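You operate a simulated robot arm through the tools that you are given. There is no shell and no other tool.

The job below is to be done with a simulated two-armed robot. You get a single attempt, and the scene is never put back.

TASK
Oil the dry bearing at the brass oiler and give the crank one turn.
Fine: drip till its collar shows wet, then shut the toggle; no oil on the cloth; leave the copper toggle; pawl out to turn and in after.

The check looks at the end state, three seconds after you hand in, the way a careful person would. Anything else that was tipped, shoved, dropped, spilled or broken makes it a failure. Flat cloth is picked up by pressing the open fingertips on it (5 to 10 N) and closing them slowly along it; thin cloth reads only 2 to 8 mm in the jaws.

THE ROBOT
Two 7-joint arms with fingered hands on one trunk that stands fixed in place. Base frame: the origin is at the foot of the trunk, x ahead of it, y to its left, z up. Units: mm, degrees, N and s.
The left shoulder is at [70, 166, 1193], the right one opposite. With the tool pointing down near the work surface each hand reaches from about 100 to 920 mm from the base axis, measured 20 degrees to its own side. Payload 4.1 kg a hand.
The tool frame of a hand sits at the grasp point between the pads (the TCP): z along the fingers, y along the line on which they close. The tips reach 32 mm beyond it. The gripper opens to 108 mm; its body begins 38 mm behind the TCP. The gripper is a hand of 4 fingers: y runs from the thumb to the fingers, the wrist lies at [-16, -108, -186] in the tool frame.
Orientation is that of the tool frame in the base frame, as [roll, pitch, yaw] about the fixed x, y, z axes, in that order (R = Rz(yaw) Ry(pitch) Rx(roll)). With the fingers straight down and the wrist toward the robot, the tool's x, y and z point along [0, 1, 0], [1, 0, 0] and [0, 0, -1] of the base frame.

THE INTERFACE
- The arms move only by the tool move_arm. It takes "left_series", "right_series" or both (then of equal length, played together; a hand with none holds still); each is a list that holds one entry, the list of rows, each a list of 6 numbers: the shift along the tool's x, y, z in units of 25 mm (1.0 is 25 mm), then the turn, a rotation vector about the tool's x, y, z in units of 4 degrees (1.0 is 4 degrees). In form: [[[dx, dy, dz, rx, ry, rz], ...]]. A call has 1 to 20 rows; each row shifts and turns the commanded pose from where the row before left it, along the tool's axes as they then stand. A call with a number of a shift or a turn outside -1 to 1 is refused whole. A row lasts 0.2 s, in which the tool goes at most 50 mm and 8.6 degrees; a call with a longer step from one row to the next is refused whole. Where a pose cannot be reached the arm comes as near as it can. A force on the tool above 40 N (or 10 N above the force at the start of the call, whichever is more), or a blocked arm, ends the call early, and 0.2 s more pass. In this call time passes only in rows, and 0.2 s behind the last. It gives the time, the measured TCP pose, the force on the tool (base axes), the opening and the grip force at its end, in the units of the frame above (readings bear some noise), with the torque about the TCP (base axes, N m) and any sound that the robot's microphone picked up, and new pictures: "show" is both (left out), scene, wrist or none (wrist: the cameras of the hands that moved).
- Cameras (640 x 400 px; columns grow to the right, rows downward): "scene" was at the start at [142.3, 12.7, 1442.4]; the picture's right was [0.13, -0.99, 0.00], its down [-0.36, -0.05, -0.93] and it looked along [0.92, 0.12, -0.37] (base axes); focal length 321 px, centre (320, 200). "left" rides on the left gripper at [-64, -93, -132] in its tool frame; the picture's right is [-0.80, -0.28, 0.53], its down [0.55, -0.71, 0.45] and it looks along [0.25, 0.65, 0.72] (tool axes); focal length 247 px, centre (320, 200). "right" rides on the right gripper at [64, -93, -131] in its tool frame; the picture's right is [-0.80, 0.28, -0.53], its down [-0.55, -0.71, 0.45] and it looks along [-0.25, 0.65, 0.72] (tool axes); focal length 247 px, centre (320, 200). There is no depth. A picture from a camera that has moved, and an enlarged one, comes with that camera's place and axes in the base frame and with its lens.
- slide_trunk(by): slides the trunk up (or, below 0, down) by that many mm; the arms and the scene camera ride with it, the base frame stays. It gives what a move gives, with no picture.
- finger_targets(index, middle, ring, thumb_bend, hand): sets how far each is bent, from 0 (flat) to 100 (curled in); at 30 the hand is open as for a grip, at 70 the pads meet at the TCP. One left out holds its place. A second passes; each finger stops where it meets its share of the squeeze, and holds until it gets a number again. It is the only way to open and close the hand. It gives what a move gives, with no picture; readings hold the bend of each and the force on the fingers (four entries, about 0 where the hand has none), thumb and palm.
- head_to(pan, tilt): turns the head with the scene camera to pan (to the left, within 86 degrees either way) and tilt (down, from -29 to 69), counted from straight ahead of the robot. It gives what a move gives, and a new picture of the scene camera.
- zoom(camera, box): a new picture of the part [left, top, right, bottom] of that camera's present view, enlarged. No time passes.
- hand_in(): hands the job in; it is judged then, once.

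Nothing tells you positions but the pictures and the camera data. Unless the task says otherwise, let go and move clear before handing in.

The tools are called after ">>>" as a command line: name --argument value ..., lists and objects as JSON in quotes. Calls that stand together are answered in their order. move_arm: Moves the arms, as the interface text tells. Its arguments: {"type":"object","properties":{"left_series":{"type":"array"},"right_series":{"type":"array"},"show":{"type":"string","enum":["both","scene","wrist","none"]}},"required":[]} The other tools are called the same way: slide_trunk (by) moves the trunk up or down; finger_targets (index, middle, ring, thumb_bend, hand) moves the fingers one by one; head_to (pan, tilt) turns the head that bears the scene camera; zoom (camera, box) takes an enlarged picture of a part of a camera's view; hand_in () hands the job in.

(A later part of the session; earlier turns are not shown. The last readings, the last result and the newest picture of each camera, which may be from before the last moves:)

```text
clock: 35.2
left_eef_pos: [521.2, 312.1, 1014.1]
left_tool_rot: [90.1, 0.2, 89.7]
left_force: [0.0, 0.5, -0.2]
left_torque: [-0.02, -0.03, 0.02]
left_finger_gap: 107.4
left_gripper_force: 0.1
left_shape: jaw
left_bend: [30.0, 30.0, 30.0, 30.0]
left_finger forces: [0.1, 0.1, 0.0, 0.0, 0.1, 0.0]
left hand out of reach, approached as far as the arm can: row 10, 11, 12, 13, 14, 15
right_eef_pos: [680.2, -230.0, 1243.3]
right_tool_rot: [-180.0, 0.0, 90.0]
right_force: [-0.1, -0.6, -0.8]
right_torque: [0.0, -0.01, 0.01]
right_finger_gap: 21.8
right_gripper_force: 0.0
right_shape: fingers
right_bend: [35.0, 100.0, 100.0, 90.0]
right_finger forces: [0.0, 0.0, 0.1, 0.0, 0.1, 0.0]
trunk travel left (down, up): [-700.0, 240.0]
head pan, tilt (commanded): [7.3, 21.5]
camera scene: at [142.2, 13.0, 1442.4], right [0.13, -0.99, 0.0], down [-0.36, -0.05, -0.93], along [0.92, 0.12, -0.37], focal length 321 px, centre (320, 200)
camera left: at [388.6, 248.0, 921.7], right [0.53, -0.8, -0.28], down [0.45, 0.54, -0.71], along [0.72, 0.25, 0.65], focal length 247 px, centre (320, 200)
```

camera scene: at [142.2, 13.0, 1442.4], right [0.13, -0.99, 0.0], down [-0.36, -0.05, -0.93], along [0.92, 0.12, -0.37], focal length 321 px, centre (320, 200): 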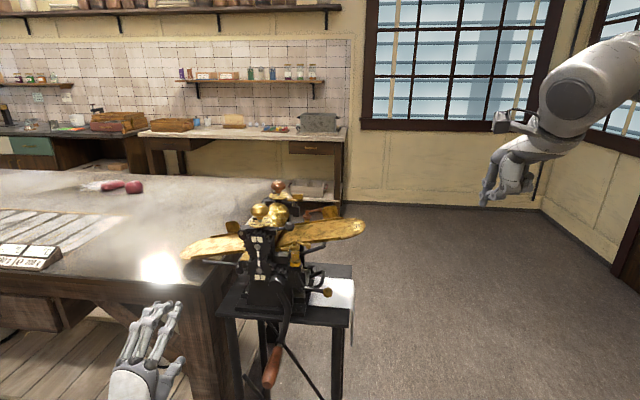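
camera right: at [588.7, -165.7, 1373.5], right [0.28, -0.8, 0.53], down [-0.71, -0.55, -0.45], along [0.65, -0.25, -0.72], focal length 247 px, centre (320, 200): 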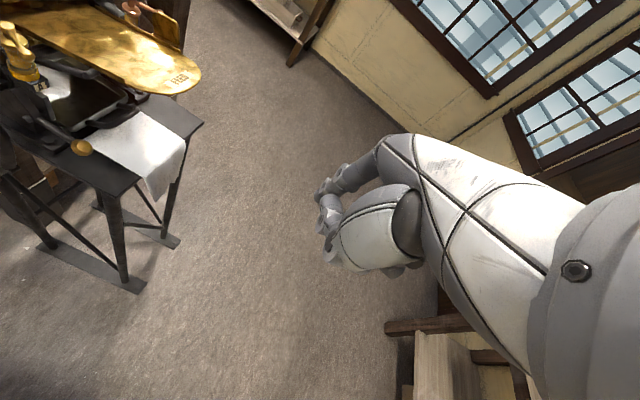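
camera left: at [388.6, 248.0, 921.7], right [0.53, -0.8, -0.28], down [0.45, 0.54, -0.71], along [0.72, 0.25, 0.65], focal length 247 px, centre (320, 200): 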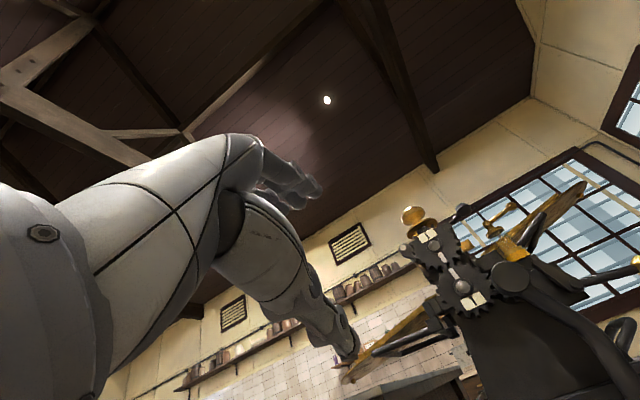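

The palm-down, fingers-forward pose can't go low enough with the shoulders this high; lowering the trunk will fix that. I'll first glance right and left to make sure nothing is in the way of the arms as they ride down.

>>> head_to --pan -60 --tilt 35

>>> head_to --pan 60 --tilt 40

```text
clock: 36.6
left_eef_pos: [521.8, 312.2, 1015.7]
left_tool_rot: [90.1, 0.2, 89.8]
left_force: [0.9, -0.4, 0.9]
left_torque: [0.05, -0.02, -0.02]
left_finger_gap: 107.4
left_gripper_force: 0.0
left_shape: jaw
left_bend: [30.0, 30.0, 30.0, 30.0]
left_finger forces: [0.2, 0.0, 0.1, 0.0, 0.1, 0.0]
right_eef_pos: [679.3, -229.9, 1243.1]
right_tool_rot: [180.0, 0.0, 90.0]
right_force: [0.7, -0.2, 0.4]
right_torque: [-0.02, 0.0, -0.01]
right_finger_gap: 21.8
right_gripper_force: 0.1
right_shape: fingers
right_bend: [35.0, 100.0, 100.0, 90.0]
right_finger forces: [0.0, 0.0, 0.0, 0.0, 0.0, 0.0]
trunk travel left (down, up): [-700.0, 240.0]
head pan, tilt (commanded): [-60.0, 35.0]
camera scene: at [94.2, -75.3, 1421.0], right [-0.87, -0.5, 0.0], down [-0.29, 0.5, -0.82], along [0.41, -0.71, -0.57], focal length 321 px, centre (320, 200)
```

scene: 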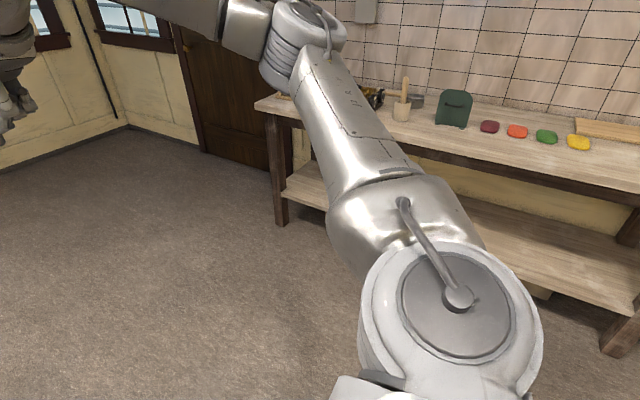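

```text
clock: 38.6
left_eef_pos: [522.2, 311.9, 1015.1]
left_tool_rot: [90.0, 0.1, 89.6]
left_force: [0.2, 0.8, -1.0]
left_torque: [-0.01, 0.02, -0.04]
left_finger_gap: 107.6
left_gripper_force: 0.0
left_shape: jaw
left_bend: [30.0, 30.0, 30.0, 30.0]
left_finger forces: [0.0, 0.0, 0.0, 0.1, 0.0, 0.1]
right_eef_pos: [680.0, -230.3, 1242.4]
right_tool_rot: [179.9, -0.1, 89.9]
right_force: [0.0, -0.4, 0.9]
right_torque: [-0.02, 0.0, -0.04]
right_finger_gap: 21.7
right_gripper_force: 0.1
right_shape: fingers
right_bend: [35.0, 100.0, 100.0, 90.0]
right_finger forces: [0.0, 0.1, 0.0, 0.0, 0.0, 0.0]
trunk travel left (down, up): [-700.0, 240.0]
head pan, tilt (commanded): [60.0, 40.0]
camera scene: at [92.6, 74.5, 1413.4], right [0.87, -0.5, 0.0], down [-0.32, -0.56, -0.77], along [0.38, 0.66, -0.64], focal length 321 px, centre (320, 200)
```

scene: 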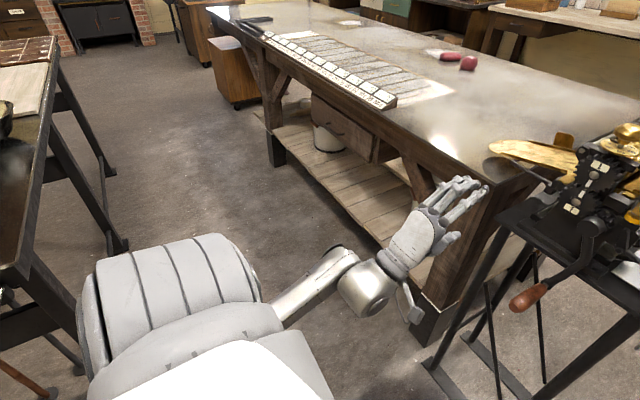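

Both sides are clear. I'll lower the trunk 300 mm and look back at the machine.

>>> slide_trunk --by -300

>>> head_to --pan 10 --tilt 18

```text
clock: 41.6
left_eef_pos: [522.3, 311.9, 715.6]
left_tool_rot: [90.0, 0.0, 89.7]
left_force: [-0.6, -0.2, 1.0]
left_torque: [-0.04, -0.04, 0.01]
left_finger_gap: 107.7
left_gripper_force: 0.1
left_shape: jaw
left_bend: [30.0, 30.0, 30.0, 30.0]
left_finger forces: [0.1, 0.0, 0.0, 0.0, 0.0, 0.1]
right_eef_pos: [680.0, -231.6, 943.4]
right_tool_rot: [180.0, 0.1, 90.0]
right_force: [1.2, -0.2, 0.0]
right_torque: [0.01, 0.0, -0.02]
right_finger_gap: 21.8
right_gripper_force: 0.0
right_shape: fingers
right_bend: [35.0, 100.0, 100.0, 90.0]
right_finger forces: [0.1, 0.0, 0.0, 0.1, 0.1, 0.0]
trunk travel left (down, up): [-400.0, 540.0]
head pan, tilt (commanded): [60.0, 40.0]
```

```text
clock: 42.8
left_eef_pos: [521.7, 312.7, 716.4]
left_tool_rot: [90.1, 0.2, 89.7]
left_force: [0.0, -0.3, 0.0]
left_torque: [0.02, 0.03, -0.03]
left_finger_gap: 107.6
left_gripper_force: 0.1
left_shape: jaw
left_bend: [30.0, 30.0, 30.0, 30.0]
left_finger forces: [0.0, 0.0, 0.0, 0.0, 0.0, 0.0]
right_eef_pos: [679.4, -229.6, 942.6]
right_tool_rot: [180.0, 0.1, 90.0]
right_force: [0.0, 0.9, 0.1]
right_torque: [-0.01, -0.01, 0.01]
right_finger_gap: 21.9
right_gripper_force: 0.0
right_shape: fingers
right_bend: [35.0, 100.0, 100.0, 90.0]
right_finger forces: [0.0, 0.0, 0.0, 0.0, 0.1, 0.0]
trunk travel left (down, up): [-400.0, 540.0]
head pan, tilt (commanded): [10.0, 18.0]
camera scene: at [141.9, 17.2, 1148.0], right [0.17, -0.98, 0.0], down [-0.3, -0.05, -0.95], along [0.94, 0.17, -0.31], focal length 321 px, centre (320, 200)
```

scene: 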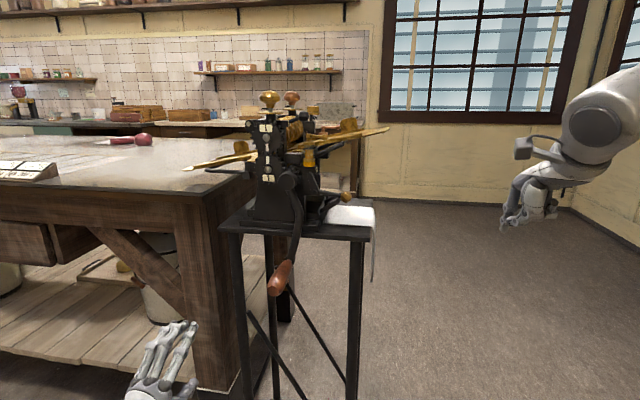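

>>> zoom --camera "scene" --box '[230, 140, 350, 215]'

>>> zoom --camera "scene" --box '[230, 170, 390, 310]'

>>> zoom --camera "scene" --box '[250, 90, 410, 200]'

```text
5.33 times, centred on (290, 178) of scene
camera zoom: at [141.9, 17.2, 1148.0], right [0.17, -0.98, 0.0], down [-0.3, -0.05, -0.95], along [0.94, 0.17, -0.31], focal length 1714 px, centre (480, 320)
```

zoom: 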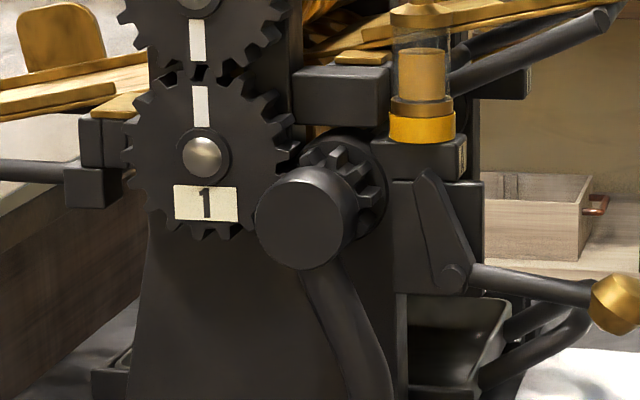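

```text
2.86 times, centred on (310, 240) of scene
camera zoom: at [141.9, 17.2, 1148.0], right [0.17, -0.98, 0.0], down [-0.3, -0.05, -0.95], along [0.94, 0.17, -0.31], focal length 918 px, centre (349, 86)
```

zoom: 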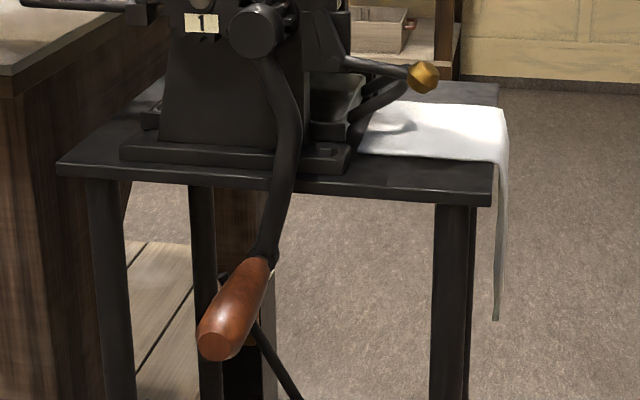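

```text
3.64 times, centred on (330, 145) of scene
camera zoom: at [141.9, 17.2, 1148.0], right [0.17, -0.98, 0.0], down [-0.3, -0.05, -0.95], along [0.94, 0.17, -0.31], focal length 1168 px, centre (284, 400)
```

zoom: 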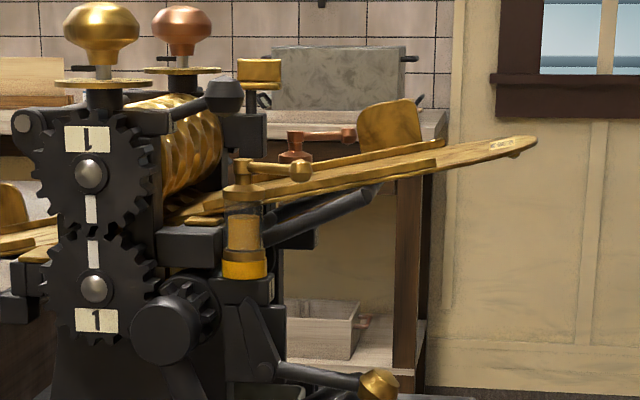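

The lower viewpoint is excellent: the pawl is clearly out, the crank hangs straight down, and the boards read "FEED" right and "OUT" left, so the crank should go clockwise as seen from here. I'll move the left hand to just in front of the handle end and shift the right hand further off.

>>> move_arm --left_series '[[[-0.813, 0.587, 0.253, 0, 0, 0], [-0.813, 0.587, 0.253, 0, 0, 0], [-0.813, 0.587, 0.253, 0, 0, 0], [-0.813, 0.587, 0.253, 0, 0, 0], [-0.813, 0.587, 0.253, 0, 0, 0], [-0.813, 0.587, 0.253, 0, 0, 0]]]' --right_series '[[[-1, -0.3, 0.3, 0, 0, 0], [-1, -0.3, 0.3, 0, 0, 0], [-1, -0.3, 0.3, 0, 0, 0], [-1, -0.3, 0.3, 0, 0, 0], [-1, -0.3, 0.3, 0, 0, 0], [-1, -0.3, 0.3, 0, 0, 0]]]' --show "both"

```text
clock: 44.2
left_eef_pos: [539.9, 286.5, 824.9]
left_tool_rot: [90.2, 0.2, 89.3]
left_force: [-0.1, -0.1, -0.7]
left_torque: [-0.03, 0.03, -0.04]
left_finger_gap: 107.7
left_gripper_force: 0.1
left_shape: jaw
left_bend: [30.0, 30.0, 30.0, 30.0]
left_finger forces: [0.0, 0.1, 0.0, 0.0, 0.0, 0.0]
left hand out of reach, approached as far as the arm can: row 1, 2, 3, 4, 5, 6
right_eef_pos: [633.8, -380.8, 896.4]
right_tool_rot: [180.0, 0.0, 90.0]
right_force: [-0.2, 0.1, 0.0]
right_torque: [0.02, -0.01, 0.01]
right_finger_gap: 22.0
right_gripper_force: 0.0
right_shape: fingers
right_bend: [35.0, 100.0, 100.0, 90.0]
right_finger forces: [0.1, 0.0, 0.1, 0.1, 0.1, 0.1]
trunk travel left (down, up): [-400.0, 540.0]
head pan, tilt (commanded): [10.0, 18.0]
camera scene: at [141.7, 16.4, 1148.1], right [0.17, -0.98, 0.0], down [-0.3, -0.05, -0.95], along [0.94, 0.17, -0.31], focal length 321 px, centre (320, 200)
camera right: at [541.9, -316.5, 1027.9], right [0.28, -0.8, 0.53], down [-0.71, -0.55, -0.45], along [0.65, -0.25, -0.72], focal length 247 px, centre (320, 200)
camera left: at [404.9, 222.4, 731.6], right [0.52, -0.81, -0.28], down [0.45, 0.54, -0.71], along [0.72, 0.24, 0.65], focal length 247 px, centre (320, 200)
```

scene: 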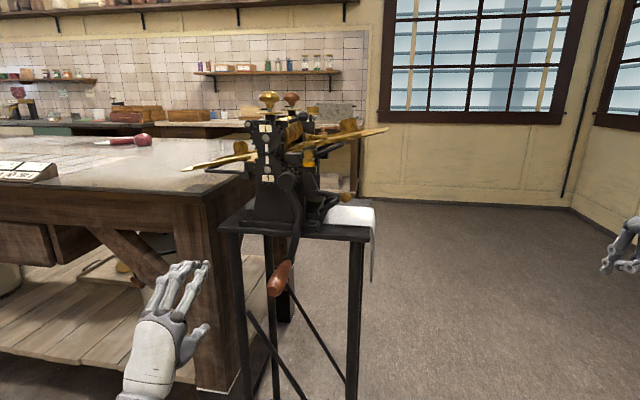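
right: 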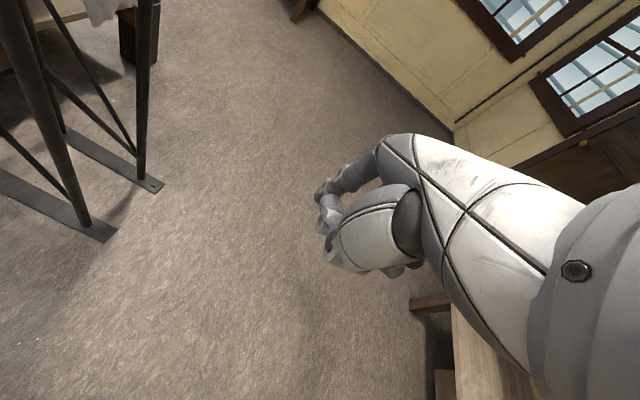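
left: 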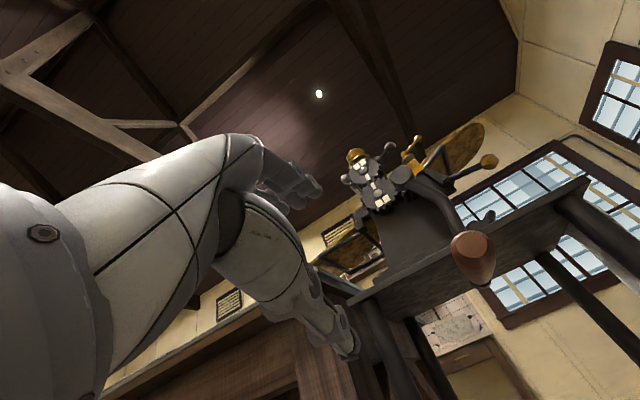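

Moving inward with the palm down hits a wrist limit. I'll supinate the left hand (thumb toward the right) by 60° and try again.

>>> move_arm --left_series '[[[0, 0, 0, 0, 0, -1], [0, 0, 0, 0, 0, -1], [0, 0, 0, 0, 0, -1], [0, 0, 0, 0, 0, -1], [0, 0, 0, 0, 0, -1], [0, 0, 0, 0, 0, -1], [0, 0, 0, 0, 0, -1], [0, 0, 0, 0, 0, -1], [0, 0, 0, 0, 0, -1], [0, 0, 0, 0, 0, -1], [0, 0, 0, 0, 0, -1], [0, 0, 0, 0, 0, -1], [0, 0, 0, 0, 0, -1], [0, 0, 0, 0, 0, -1], [0, 0, 0, 0, 0, -1]]]' --show "both"

```text
clock: 46.7
left_eef_pos: [538.6, 299.1, 828.6]
left_tool_rot: [90.8, 36.0, 90.4]
left_force: [0.4, -0.1, -0.3]
left_torque: [-0.01, -0.03, 0.03]
left_finger_gap: 108.0
left_gripper_force: 0.1
left_shape: jaw
left_bend: [30.0, 30.0, 30.0, 30.0]
left_finger forces: [0.0, 0.0, 0.1, 0.1, 0.0, 0.1]
right_eef_pos: [634.9, -379.8, 897.1]
right_tool_rot: [-179.9, 0.0, 90.0]
right_force: [0.3, -0.6, 1.1]
right_torque: [0.0, -0.04, 0.02]
right_finger_gap: 21.9
right_gripper_force: 0.1
right_shape: fingers
right_bend: [35.0, 100.0, 100.0, 90.0]
right_finger forces: [0.0, 0.0, 0.0, 0.0, 0.0, 0.0]
trunk travel left (down, up): [-400.0, 540.0]
head pan, tilt (commanded): [10.0, 18.0]
stopped in row 12 (left hand): the arm was blocked; the commanded pose is now the measured one
camera scene: at [141.9, 17.1, 1148.0], right [0.17, -0.98, 0.0], down [-0.3, -0.05, -0.95], along [0.94, 0.17, -0.31], focal length 321 px, centre (320, 200)
camera left: at [405.8, 192.6, 791.8], right [0.54, -0.81, 0.23], down [0.44, 0.03, -0.9], along [0.72, 0.58, 0.37], focal length 247 px, centre (320, 200)
```

scene: 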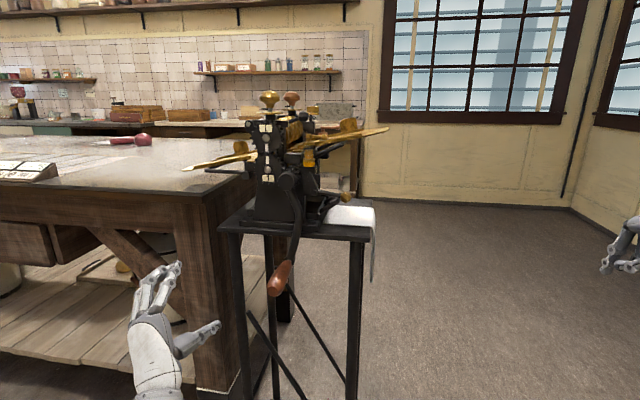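
left: 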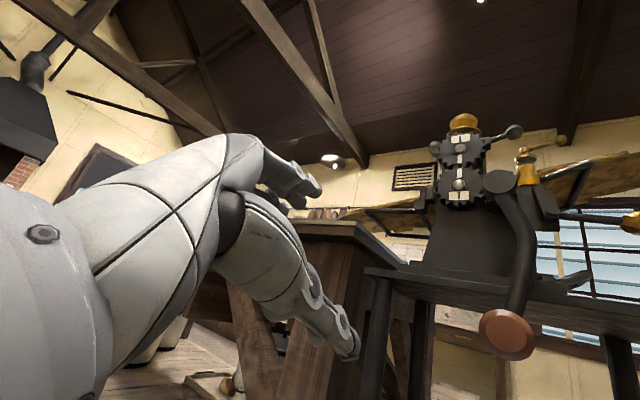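

The arm reported being blocked during the roll. I'll look at the left arm before doing anything else.

>>> head_to --pan 60 --tilt 60

```text
clock: 47.9
left_eef_pos: [538.3, 299.3, 827.9]
left_tool_rot: [91.0, 36.0, 90.7]
left_force: [-0.1, 0.0, 1.0]
left_torque: [-0.01, -0.03, -0.03]
left_finger_gap: 107.9
left_gripper_force: 0.0
left_shape: jaw
left_bend: [30.0, 30.0, 30.0, 30.0]
left_finger forces: [0.0, 0.0, 0.1, 0.0, 0.1, 0.1]
right_eef_pos: [634.6, -379.8, 897.8]
right_tool_rot: [-180.0, -0.1, 90.0]
right_force: [0.0, -0.6, -0.4]
right_torque: [0.02, 0.0, 0.02]
right_finger_gap: 21.7
right_gripper_force: 0.0
right_shape: fingers
right_bend: [35.0, 100.0, 100.0, 90.0]
right_finger forces: [0.1, 0.0, 0.0, 0.1, 0.0, 0.2]
trunk travel left (down, up): [-400.0, 540.0]
head pan, tilt (commanded): [60.0, 60.0]
camera scene: at [83.4, 58.5, 1086.7], right [0.87, -0.5, 0.0], down [-0.43, -0.75, -0.5], along [0.25, 0.43, -0.87], focal length 321 px, centre (320, 200)
```

scene: 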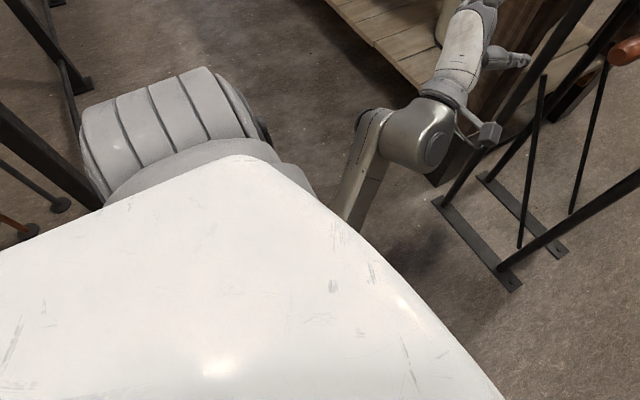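

The left elbow is tucked in under the trunk, so that pose is a dead end. I'll back out the way I came: undo the roll, raise the trunk again, and return the left hand to fingers-down, which works well for this arm.

>>> move_arm --left_series '[[[0, 0, 0, 0, 0, 1], [0, 0, 0, 0, 0, 1], [0, 0, 0, 0, 0, 1], [0, 0, 0, 0, 0, 1], [0, 0, 0, 0, 0, 1], [0, 0, 0, 0, 0, 1], [0, 0, 0, 0, 0, 1], [0, 0, 0, 0, 0, 1], [0, 0, 0, 0, 0, 1]]]' --show "scene"

```text
clock: 49.9
left_eef_pos: [537.5, 299.1, 829.0]
left_tool_rot: [90.7, 0.0, 90.1]
left_force: [-0.7, -0.2, 1.1]
left_torque: [0.01, -0.01, -0.02]
left_finger_gap: 107.5
left_gripper_force: 0.1
left_shape: jaw
left_bend: [30.0, 30.0, 30.0, 30.0]
left_finger forces: [0.1, 0.1, 0.0, 0.1, 0.1, 0.1]
right_eef_pos: [634.1, -379.1, 896.8]
right_tool_rot: [179.9, 0.0, 90.0]
right_force: [-0.2, 0.7, -0.3]
right_torque: [0.03, -0.04, -0.01]
right_finger_gap: 21.7
right_gripper_force: 0.0
right_shape: fingers
right_bend: [35.0, 100.0, 100.0, 90.0]
right_finger forces: [0.1, 0.0, 0.1, 0.0, 0.0, 0.1]
trunk travel left (down, up): [-400.0, 540.0]
head pan, tilt (commanded): [60.0, 60.0]
camera scene: at [83.3, 58.7, 1086.6], right [0.87, -0.5, 0.0], down [-0.43, -0.75, -0.5], along [0.25, 0.43, -0.87], focal length 321 px, centre (320, 200)
```

scene: 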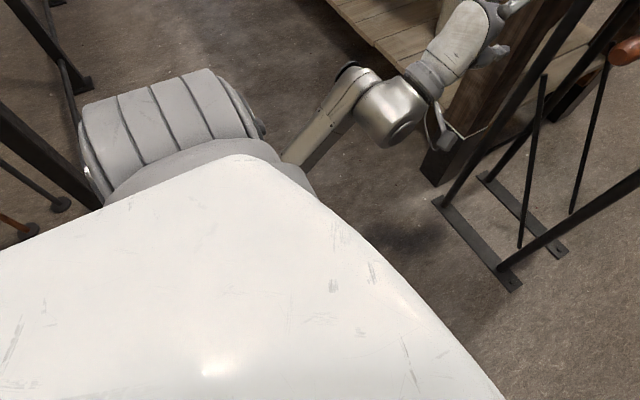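

>>> slide_trunk --by 300

>>> move_arm --left_series '[[[0, 0, 0, 1, 0, 0], [0, 0, 0, 1, 0, 0], [0, 0, 0, 1, 0, 0], [0, 0, 0, 1, 0, 0], [0, 0, 0, 1, 0, 0], [0, 0, 0, 1, 0, 0], [0, 0, 0, 1, 0, 0], [0, 0, 0, 1, 0, 0], [0, 0, 0, 1, 0, 0], [0, 0, 0, 1, 0, 0], [0, 0, 0, 1, 0, 0], [0, 0, 0, 1, 0, 0], [0, 0, 0, 1, 0, 0], [0, 0, 0, 1, 0, 0], [0, 0, 0, 1, 0, 0]]]' --show "none"

>>> head_to --pan 14 --tilt 28

```text
clock: 52.9
left_eef_pos: [539.5, 300.2, 1128.2]
left_tool_rot: [90.8, 0.1, 90.1]
left_force: [-0.6, 0.2, 0.2]
left_torque: [0.03, 0.0, -0.01]
left_finger_gap: 107.5
left_gripper_force: 0.1
left_shape: jaw
left_bend: [30.0, 30.0, 30.0, 30.0]
left_finger forces: [0.0, 0.1, 0.1, 0.1, 0.0, 0.1]
right_eef_pos: [635.8, -379.6, 1197.0]
right_tool_rot: [180.0, 0.0, 90.0]
right_force: [-0.4, 0.7, 0.1]
right_torque: [-0.01, 0.0, 0.0]
right_finger_gap: 21.7
right_gripper_force: 0.1
right_shape: fingers
right_bend: [35.0, 100.0, 100.0, 90.0]
right_finger forces: [0.0, 0.0, 0.1, 0.1, 0.1, 0.0]
trunk travel left (down, up): [-700.0, 240.0]
head pan, tilt (commanded): [60.0, 60.0]
```

```text
clock: 56.1
left_eef_pos: [538.4, 298.9, 1129.2]
left_tool_rot: [150.9, 0.1, 90.1]
left_force: [0.1, 0.6, 0.7]
left_torque: [0.03, 0.01, -0.04]
left_finger_gap: 107.7
left_gripper_force: 0.1
left_shape: jaw
left_bend: [30.0, 30.0, 30.0, 30.0]
left_finger forces: [0.1, 0.0, 0.0, 0.0, 0.0, 0.1]
right_eef_pos: [635.0, -380.3, 1196.6]
right_tool_rot: [-180.0, 0.0, 90.0]
right_force: [0.8, -0.1, 0.8]
right_torque: [0.01, 0.0, 0.0]
right_finger_gap: 21.8
right_gripper_force: 0.1
right_shape: fingers
right_bend: [35.0, 100.0, 100.0, 90.0]
right_finger forces: [0.0, 0.0, 0.0, 0.1, 0.0, 0.0]
trunk travel left (down, up): [-700.0, 240.0]
head pan, tilt (commanded): [60.0, 60.0]
```

```text
clock: 57.2
left_eef_pos: [539.2, 299.7, 1129.4]
left_tool_rot: [150.8, 0.1, 90.2]
left_force: [0.8, -0.2, 0.6]
left_torque: [-0.02, -0.02, 0.03]
left_finger_gap: 107.6
left_gripper_force: 0.0
left_shape: jaw
left_bend: [30.0, 30.0, 30.0, 30.0]
left_finger forces: [0.0, 0.0, 0.0, 0.0, 0.0, 0.0]
right_eef_pos: [635.4, -378.8, 1197.7]
right_tool_rot: [180.0, 0.0, 90.0]
right_force: [-0.5, -0.9, -0.5]
right_torque: [-0.03, -0.03, -0.02]
right_finger_gap: 21.8
right_gripper_force: 0.1
right_shape: fingers
right_bend: [35.0, 100.0, 100.0, 90.0]
right_finger forces: [0.0, 0.0, 0.1, 0.0, 0.0, 0.0]
trunk travel left (down, up): [-700.0, 240.0]
head pan, tilt (commanded): [14.0, 28.0]
camera scene: at [138.6, 23.1, 1431.8], right [0.24, -0.97, 0.0], down [-0.46, -0.11, -0.88], along [0.86, 0.21, -0.47], focal length 321 px, centre (320, 200)
```

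scene: 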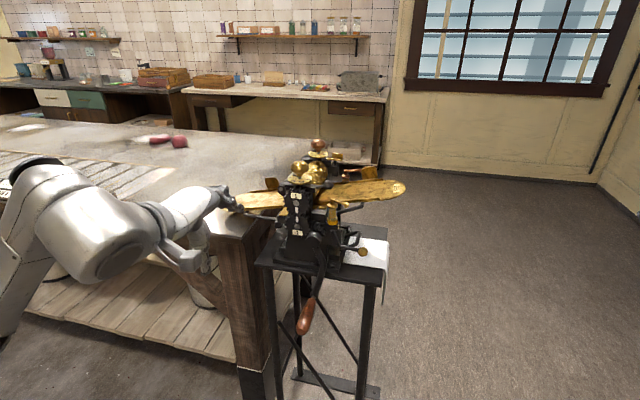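

Good. Now I'll finish bringing the left hand to fingers-down and turn it outward (supination) so the fingers can wrap across the crank handle.

>>> move_arm --left_series '[[[0, 0, 0, 1, 0, 0], [0, 0, 0, 1, 0, 0], [0, 0, 0, 1, 0, 0], [0, 0, 0, 1, 0, 0], [0, 0, 0, 1, 0, 0], [0, 0, 0, 1, 0, 0], [0, 0, 0, 1, 0, 0], [0, 0, 0, 0.3, 0, 0], [0, 0, 0, 0, 0, -1], [0, 0, 0, 0, 0, -1], [0, 0, 0, 0, 0, -1], [0, 0, 0, 0, 0, -1], [0, 0, 0, 0, 0, -1], [0, 0, 0, 0, 0, -1], [0, 0, 0, 0, 0, -1], [0, 0, 0, 0, 0, -1], [0, 0, 0, 0, 0, -1], [0, 0, 0, 0, 0, -1], [0, 0, 0, 0, 0, -1], [0, 0, 0, 0, 0, -1]]]' --show "both"

```text
clock: 61.4
left_eef_pos: [536.9, 300.6, 1127.4]
left_tool_rot: [-180.0, 0.1, 138.1]
left_force: [0.1, 0.8, -0.3]
left_torque: [0.0, -0.03, 0.0]
left_finger_gap: 107.5
left_gripper_force: 0.1
left_shape: jaw
left_bend: [30.0, 30.0, 30.0, 30.0]
left_finger forces: [0.0, 0.1, 0.0, 0.0, 0.1, 0.0]
right_eef_pos: [635.2, -379.7, 1197.9]
right_tool_rot: [-180.0, 0.0, 90.0]
right_force: [0.0, 0.7, 0.4]
right_torque: [-0.02, -0.01, 0.03]
right_finger_gap: 21.8
right_gripper_force: 0.0
right_shape: fingers
right_bend: [35.0, 100.0, 100.0, 90.0]
right_finger forces: [0.0, 0.0, 0.0, 0.0, 0.1, 0.1]
trunk travel left (down, up): [-700.0, 240.0]
head pan, tilt (commanded): [14.0, 28.0]
camera scene: at [138.7, 22.5, 1431.9], right [0.24, -0.97, 0.0], down [-0.46, -0.11, -0.88], along [0.86, 0.21, -0.47], focal length 321 px, centre (320, 200)
camera left: at [522.4, 187.1, 1258.5], right [0.41, -0.74, -0.53], down [-0.88, -0.16, -0.45], along [0.25, 0.65, -0.72], focal length 247 px, centre (320, 200)
```

scene: 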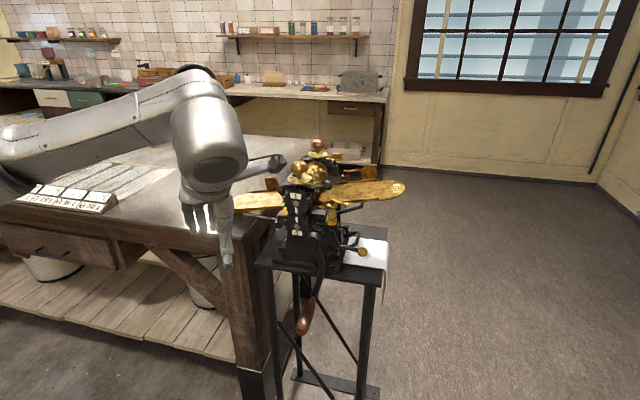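
left: 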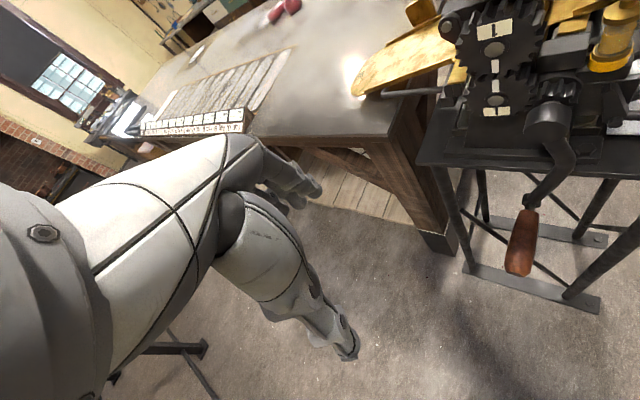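

The arm posture is good now and its camera sees the crank. I'll complete the turn so the handle will lie across the fingers and bring the hand down in front of the handle.

>>> move_arm --left_series '[[[0, 0, 0, 0, 0, -1], [0, 0, 0, 0, 0, -1], [0, 0, 0, 0, 0, -1], [0, 0, 0, 0, 0, -1], [0, 0, 0, 0, 0, -1], [0, 0, 0, 0, 0, -1], [0, 0, 0, 0, 0, -1], [0, 0, 0, 0, 0, -1], [0, 0, 0, 0, 0, -1], [0, 0, 0, 0, 0, -1], [0, 0, 0, 0, 0, -0.5], [-0.1, -0.48, 1, 0, 0, 0], [-0.1, -0.48, 1, 0, 0, 0], [-0.1, -0.48, 1, 0, 0, 0], [-0.1, -0.48, 1, 0, 0, 0], [-0.1, -0.48, 1, 0, 0, 0], [-0.1, -0.48, 1, 0, 0, 0], [-0.1, -0.48, 1, 0, 0, 0], [-0.1, -0.48, 1, 0, 0, 0], [-0.1, -0.48, 1, 0, 0, 0]]]' --show "both"

```text
clock: 65.6
left_eef_pos: [561.0, 190.2, 900.6]
left_tool_rot: [-179.8, 0.0, -179.9]
left_force: [0.4, 0.4, -0.1]
left_torque: [-0.02, -0.02, 0.02]
left_finger_gap: 108.0
left_gripper_force: 0.1
left_shape: jaw
left_bend: [30.0, 30.0, 30.0, 30.0]
left_finger forces: [0.0, 0.1, 0.0, 0.0, 0.0, 0.1]
right_eef_pos: [635.2, -380.2, 1196.7]
right_tool_rot: [179.9, 0.1, 90.0]
right_force: [0.1, 0.1, 0.0]
right_torque: [-0.01, -0.02, 0.0]
right_finger_gap: 21.7
right_gripper_force: 0.0
right_shape: fingers
right_bend: [35.0, 100.0, 100.0, 90.0]
right_finger forces: [0.0, 0.0, 0.1, 0.1, 0.1, 0.0]
trunk travel left (down, up): [-700.0, 240.0]
head pan, tilt (commanded): [14.0, 28.0]
camera scene: at [139.4, 22.4, 1431.9], right [0.24, -0.97, 0.0], down [-0.46, -0.11, -0.88], along [0.86, 0.21, -0.47], focal length 321 px, centre (320, 200)
camera left: at [624.6, 97.2, 1032.1], right [0.8, -0.28, -0.53], down [-0.55, -0.71, -0.45], along [-0.25, 0.65, -0.72], focal length 247 px, centre (320, 200)
```

scene: 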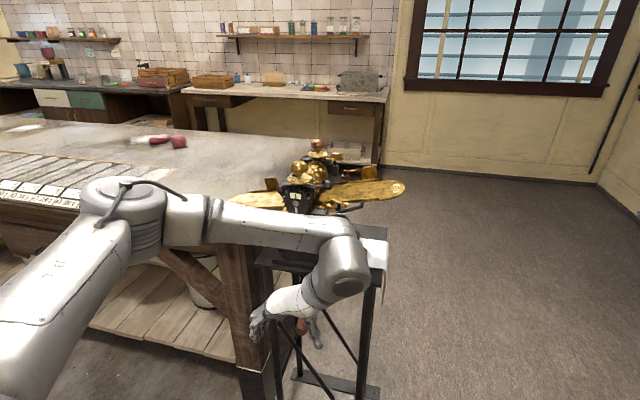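
left: 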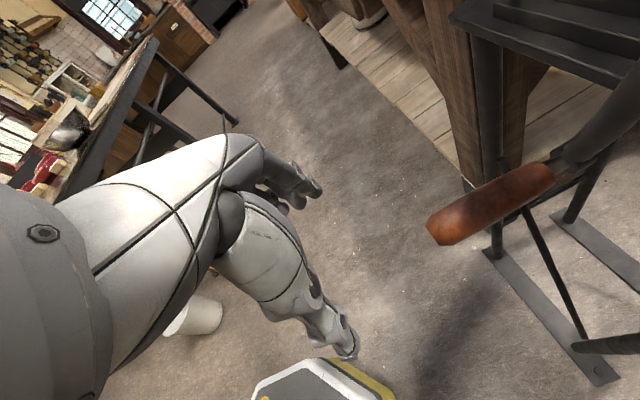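

The wrist camera would foul the machine if the fingers point straight down (it sits 64 mm ahead of the TCP), so I'll tilt the fingers about 32° forward, which pulls the camera back, and lower to handle height while still in front of it.

>>> move_arm --left_series '[[[0, 0, 0, 0, -1, 0], [0, 0, 0, 0, -1, 0], [0, 0, 0, 0, -1, 0], [0, 0, 0, 0, -1, 0], [0, 0, 0, 0, -1, 0], [0, 0, 0, 0, -1, 0], [0, 0, 0, 0, -1, 0], [0, 0, 0, 0, -1, 0], [0.22, 0, 0.9, 0, 0, 0], [0.22, 0, 0.9, 0, 0, 0], [0.22, 0, 0.9, 0, 0, 0], [0.22, 0, 0.9, 0, 0, 0]]]' --show "both"

>>> zoom --camera "scene" --box '[220, 240, 380, 360]'

```text
clock: 68.2
left_eef_pos: [590.2, 189.1, 815.8]
left_tool_rot: [179.9, 32.0, -180.0]
left_force: [0.3, -0.3, 0.2]
left_torque: [-0.01, 0.0, 0.01]
left_finger_gap: 107.6
left_gripper_force: 0.0
left_shape: jaw
left_bend: [30.0, 30.0, 30.0, 30.0]
left_finger forces: [0.0, 0.1, 0.0, 0.0, 0.1, 0.1]
right_eef_pos: [635.6, -379.6, 1197.3]
right_tool_rot: [180.0, 0.0, 90.0]
right_force: [0.1, 0.0, -0.3]
right_torque: [-0.05, -0.01, 0.03]
right_finger_gap: 21.7
right_gripper_force: 0.1
right_shape: fingers
right_bend: [35.0, 100.0, 100.0, 90.0]
right_finger forces: [0.0, 0.0, 0.1, 0.1, 0.0, 0.0]
trunk travel left (down, up): [-700.0, 240.0]
head pan, tilt (commanded): [14.0, 28.0]
camera scene: at [139.3, 22.8, 1431.8], right [0.24, -0.97, 0.0], down [-0.46, -0.11, -0.88], along [0.86, 0.21, -0.47], focal length 321 px, centre (320, 200)
camera left: at [572.9, 96.7, 959.9], right [0.96, -0.28, -0.03], down [-0.23, -0.71, -0.67], along [0.17, 0.65, -0.74], focal length 247 px, centre (320, 200)
```

scene: 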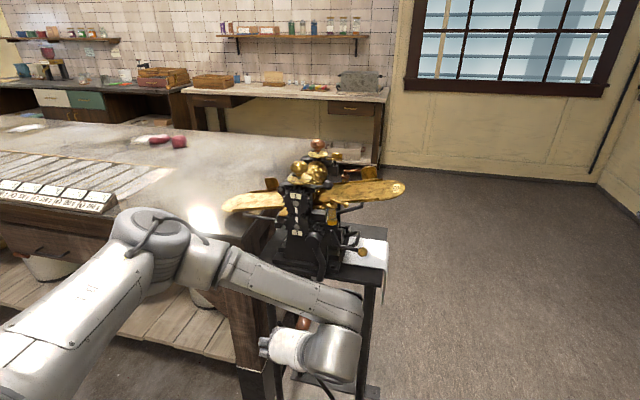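
left: 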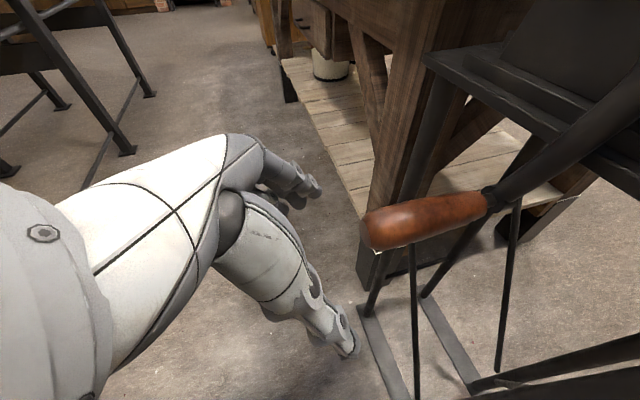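

```text
3.33 times, centred on (300, 300) of scene
camera zoom: at [139.3, 22.8, 1431.8], right [0.24, -0.97, 0.0], down [-0.46, -0.11, -0.88], along [0.86, 0.21, -0.47], focal length 1071 px, centre (387, -133)
```

zoom: 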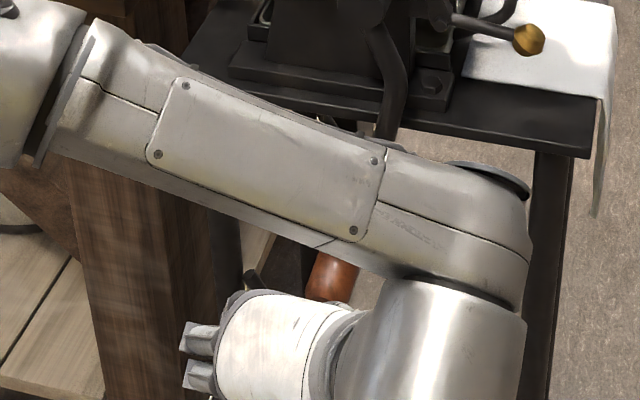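

The handle now lines up neatly between thumb and fingers in the wrist camera. I'll slide forward along the handle in two steps.

>>> move_arm --left_series '[[[-0.644, 0, 0.403, 0, 0, 0], [-0.644, 0, 0.403, 0, 0, 0], [-0.644, 0, 0.403, 0, 0, 0]]]' --show "wrist"

```text
clock: 69.0
left_eef_pos: [645.8, 191.6, 814.5]
left_tool_rot: [-179.9, 31.9, -179.8]
left_force: [0.3, 0.0, 0.3]
left_torque: [0.0, -0.01, -0.02]
left_finger_gap: 107.8
left_gripper_force: 0.0
left_shape: jaw
left_bend: [30.0, 30.0, 30.0, 30.0]
left_finger forces: [0.0, 0.1, 0.1, 0.1, 0.0, 0.1]
right_eef_pos: [634.6, -380.4, 1197.1]
right_tool_rot: [-180.0, 0.0, 90.0]
right_force: [-0.5, 0.5, -0.4]
right_torque: [-0.03, 0.0, -0.01]
right_finger_gap: 21.5
right_gripper_force: 0.0
right_shape: fingers
right_bend: [35.0, 100.0, 100.0, 90.0]
right_finger forces: [0.1, 0.0, 0.1, 0.1, 0.0, 0.0]
trunk travel left (down, up): [-700.0, 240.0]
head pan, tilt (commanded): [14.0, 28.0]
camera left: at [629.8, 98.3, 959.4], right [0.96, -0.28, -0.03], down [-0.23, -0.71, -0.67], along [0.17, 0.65, -0.74], focal length 247 px, centre (320, 200)
```

left: 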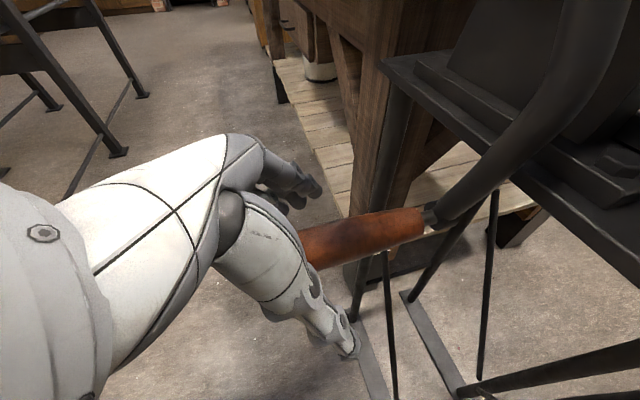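

>>> move_arm --left_series '[[[-0.644, 0, 0.403, 0, 0, 0], [-0.644, 0, 0.403, 0, 0, 0]]]' --show "wrist"

>>> zoom --camera "left" --box '[200, 130, 440, 370]'

```text
clock: 69.6
left_eef_pos: [684.3, 191.2, 814.9]
left_tool_rot: [-179.9, 32.0, -179.9]
left_force: [0.0, 0.1, -0.1]
left_torque: [-0.01, -0.04, 0.03]
left_finger_gap: 107.7
left_gripper_force: 0.0
left_shape: jaw
left_bend: [30.0, 30.0, 30.0, 30.0]
left_finger forces: [0.0, 0.0, 0.0, 0.0, 0.0, 0.1]
right_eef_pos: [635.7, -380.2, 1196.5]
right_tool_rot: [180.0, 0.0, 90.0]
right_force: [-0.2, -0.5, 0.1]
right_torque: [-0.03, 0.0, 0.03]
right_finger_gap: 21.7
right_gripper_force: 0.1
right_shape: fingers
right_bend: [35.0, 100.0, 100.0, 90.0]
right_finger forces: [0.0, 0.1, 0.0, 0.0, 0.0, 0.1]
trunk travel left (down, up): [-700.0, 240.0]
head pan, tilt (commanded): [14.0, 28.0]
camera left: at [668.9, 98.6, 959.6], right [0.96, -0.28, -0.03], down [-0.23, -0.71, -0.67], along [0.17, 0.65, -0.74], focal length 247 px, centre (320, 200)
```

left: 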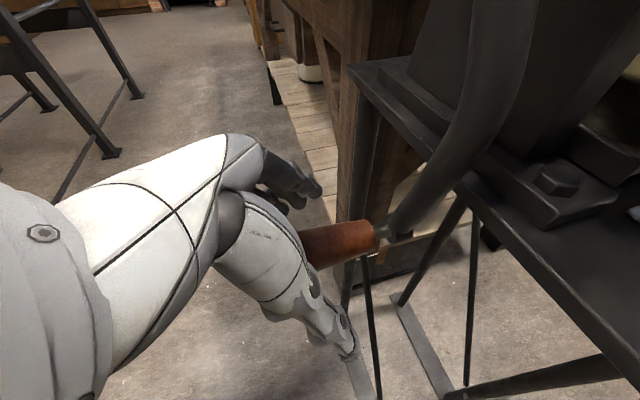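

```text
1.67 times, centred on (320, 250) of left
camera zoom: at [668.9, 98.6, 959.6], right [0.96, -0.28, -0.03], down [-0.23, -0.71, -0.67], along [0.17, 0.65, -0.74], focal length 412 px, centre (320, 117)
```

zoom: 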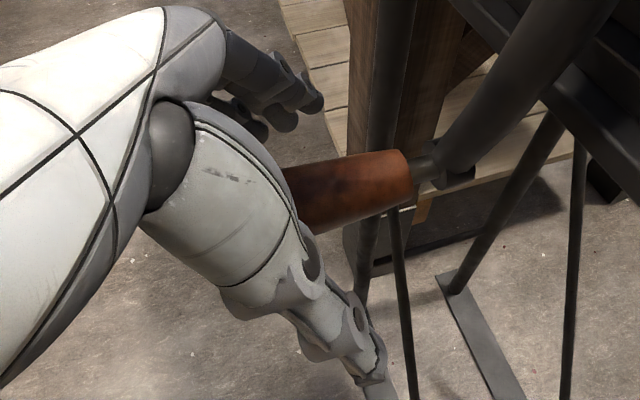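

The handle lies between thumb and fingers. Closing the hand on it.

>>> finger_targets --hand "left" --index 80 --middle 80 --ring 80 --thumb_bend 80

>>> zoom --camera "left" --box '[200, 130, 440, 370]'

>>> zoom --camera "scene" --box '[250, 200, 400, 350]'

```text
clock: 70.6
left_eef_pos: [685.7, 191.3, 813.6]
left_tool_rot: [-179.9, 31.9, -179.8]
left_force: [3.0, 0.5, -10.3]
left_torque: [0.0, -0.16, -0.16]
left_finger_gap: 23.7
left_gripper_force: 22.8
left_shape: fingers
left_bend: [64.0, 66.0, 72.0, 66.0]
left_finger forces: [8.2, 7.5, 8.9, 0.1, 20.0, 0.0]
right_eef_pos: [637.5, -379.5, 1197.3]
right_tool_rot: [-179.9, 0.0, 90.0]
right_force: [-0.5, 0.0, -0.2]
right_torque: [0.0, -0.01, -0.01]
right_finger_gap: 21.7
right_gripper_force: 0.0
right_shape: fingers
right_bend: [35.0, 100.0, 100.0, 90.0]
right_finger forces: [0.0, 0.0, 0.1, 0.0, 0.0, 0.0]
trunk travel left (down, up): [-700.0, 240.0]
head pan, tilt (commanded): [14.0, 28.0]
```

```text
1.67 times, centred on (320, 250) of left
camera zoom: at [669.5, 99.2, 958.1], right [0.96, -0.28, -0.03], down [-0.23, -0.71, -0.67], along [0.17, 0.65, -0.74], focal length 412 px, centre (320, 117)
```

zoom: 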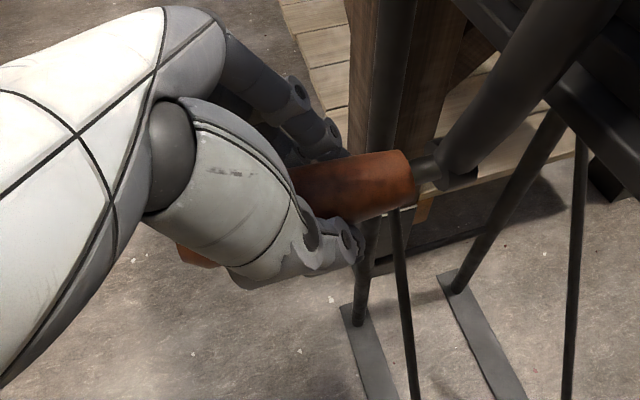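

```text
2.67 times, centred on (325, 275) of scene
camera zoom: at [140.6, 23.4, 1431.6], right [0.24, -0.97, 0.0], down [-0.46, -0.11, -0.88], along [0.86, 0.21, -0.47], focal length 857 px, centre (307, 0)
```

zoom: 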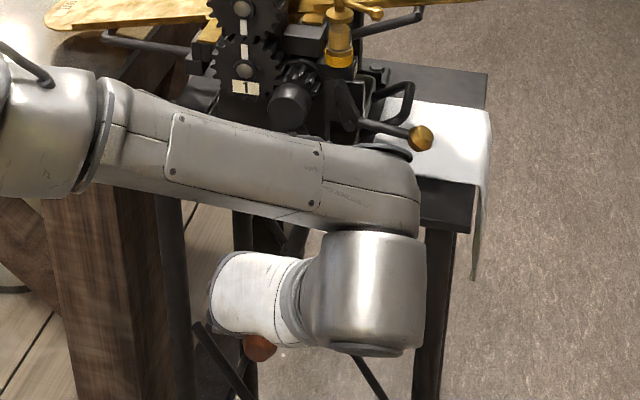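

Firm grip. The handle is pulling down slightly on the hand (10 N), so I'll lower the hand 5 mm to relieve it before turning.

>>> move_arm --left_series '[[[0.106, 0, 0.17, 0, 0, 0], [0, 0, 0, 0, 0, 0]]]' --show "none"

```text
clock: 71.2
left_eef_pos: [685.5, 191.5, 809.2]
left_tool_rot: [-180.0, 32.0, -179.8]
left_force: [0.8, 0.5, -2.3]
left_torque: [0.01, -0.13, -0.03]
left_finger_gap: 20.3
left_gripper_force: 16.3
left_shape: fingers
left_bend: [64.0, 71.0, 73.0, 69.0]
left_finger forces: [7.1, 5.0, 5.1, 0.0, 15.8, 0.0]
right_eef_pos: [635.2, -379.7, 1195.9]
right_tool_rot: [-179.9, 0.0, 90.0]
right_force: [-0.2, -0.3, 0.1]
right_torque: [0.02, 0.01, -0.02]
right_finger_gap: 22.1
right_gripper_force: 0.1
right_shape: fingers
right_bend: [35.0, 100.0, 100.0, 90.0]
right_finger forces: [0.0, 0.0, 0.1, 0.1, 0.0, 0.0]
trunk travel left (down, up): [-700.0, 240.0]
head pan, tilt (commanded): [14.0, 28.0]
```

Now the first part of the turn, clockwise (handle toward the left), in small steps while reading the forces.

>>> move_arm --left_series '[[[-0.0211, 0.761, -0.0338, 0, 0, 0], [-0.0632, 0.753, -0.101, 0, 0, 0], [-0.1045, 0.736, -0.167, 0, 0, 0], [-0.1448, 0.712, -0.232, 0, 0, 0]]]' --show "both"

```text
clock: 72.2
left_eef_pos: [686.5, 265.3, 825.6]
left_tool_rot: [-179.9, 31.8, -179.8]
left_force: [0.2, 0.9, -9.3]
left_torque: [0.01, -0.07, -0.06]
left_finger_gap: 20.2
left_gripper_force: 18.7
left_shape: fingers
left_bend: [63.0, 71.0, 73.0, 69.0]
left_finger forces: [8.7, 6.2, 6.4, 0.0, 16.2, 0.0]
right_eef_pos: [635.7, -377.9, 1196.7]
right_tool_rot: [-180.0, 0.0, 90.1]
right_force: [-0.9, -0.3, 0.7]
right_torque: [-0.02, -0.02, -0.02]
right_finger_gap: 21.9
right_gripper_force: 0.0
right_shape: fingers
right_bend: [35.0, 100.0, 100.0, 90.0]
right_finger forces: [0.0, 0.0, 0.1, 0.0, 0.0, 0.0]
trunk travel left (down, up): [-700.0, 240.0]
head pan, tilt (commanded): [14.0, 28.0]
camera scene: at [139.7, 24.4, 1431.7], right [0.24, -0.97, 0.0], down [-0.46, -0.11, -0.88], along [0.86, 0.21, -0.47], focal length 321 px, centre (320, 200)
camera left: at [669.4, 172.6, 969.8], right [0.96, -0.28, -0.03], down [-0.23, -0.71, -0.67], along [0.17, 0.65, -0.74], focal length 247 px, centre (320, 200)
```

scene: 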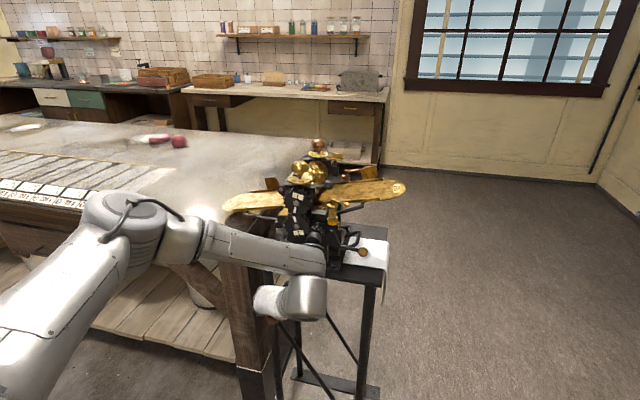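
left: 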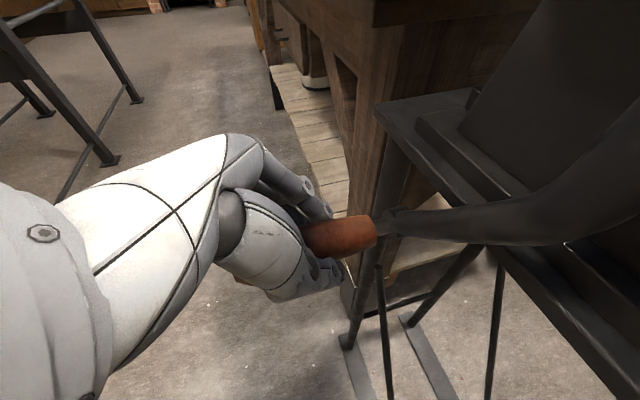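

The crank and gears turn smoothly. The forces suggest the true path lies slightly further out, so I'll add a small outward correction and continue.

>>> move_arm --left_series '[[[-0.145, 0.715, -0.232, 0, 0, 0], [-0.184, 0.683, -0.294, 0, 0, 0], [-0.254, 0.592, -0.407, 0, 0, 0], [-0.2856, 0.539, -0.457, 0, 0, 0]]]' --show "none"

>>> zoom --camera "left" --box '[200, 80, 600, 330]'

```text
clock: 73.2
left_eef_pos: [684.9, 326.4, 866.4]
left_tool_rot: [-179.8, 32.1, -179.9]
left_force: [8.2, -4.6, -2.5]
left_torque: [-0.06, -0.16, -0.04]
left_finger_gap: 17.4
left_gripper_force: 14.5
left_shape: fingers
left_bend: [65.0, 71.0, 73.0, 71.0]
left_finger forces: [6.0, 3.1, 3.0, 0.1, 15.9, 0.0]
right_eef_pos: [636.0, -380.3, 1196.0]
right_tool_rot: [-179.9, 0.0, 90.0]
right_force: [-0.7, 0.6, -0.8]
right_torque: [0.0, 0.02, 0.02]
right_finger_gap: 22.1
right_gripper_force: 0.2
right_shape: fingers
right_bend: [35.0, 100.0, 100.0, 90.0]
right_finger forces: [0.0, 0.1, 0.0, 0.0, 0.1, 0.0]
trunk travel left (down, up): [-700.0, 240.0]
head pan, tilt (commanded): [14.0, 28.0]
```

```text
1.60 times, centred on (400, 205) of left
camera zoom: at [668.2, 233.5, 1011.1], right [0.96, -0.28, -0.03], down [-0.23, -0.71, -0.67], along [0.17, 0.65, -0.74], focal length 395 px, centre (192, 192)
```

zoom: 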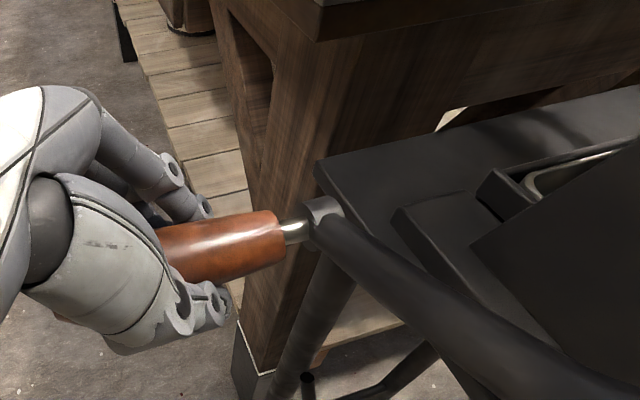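

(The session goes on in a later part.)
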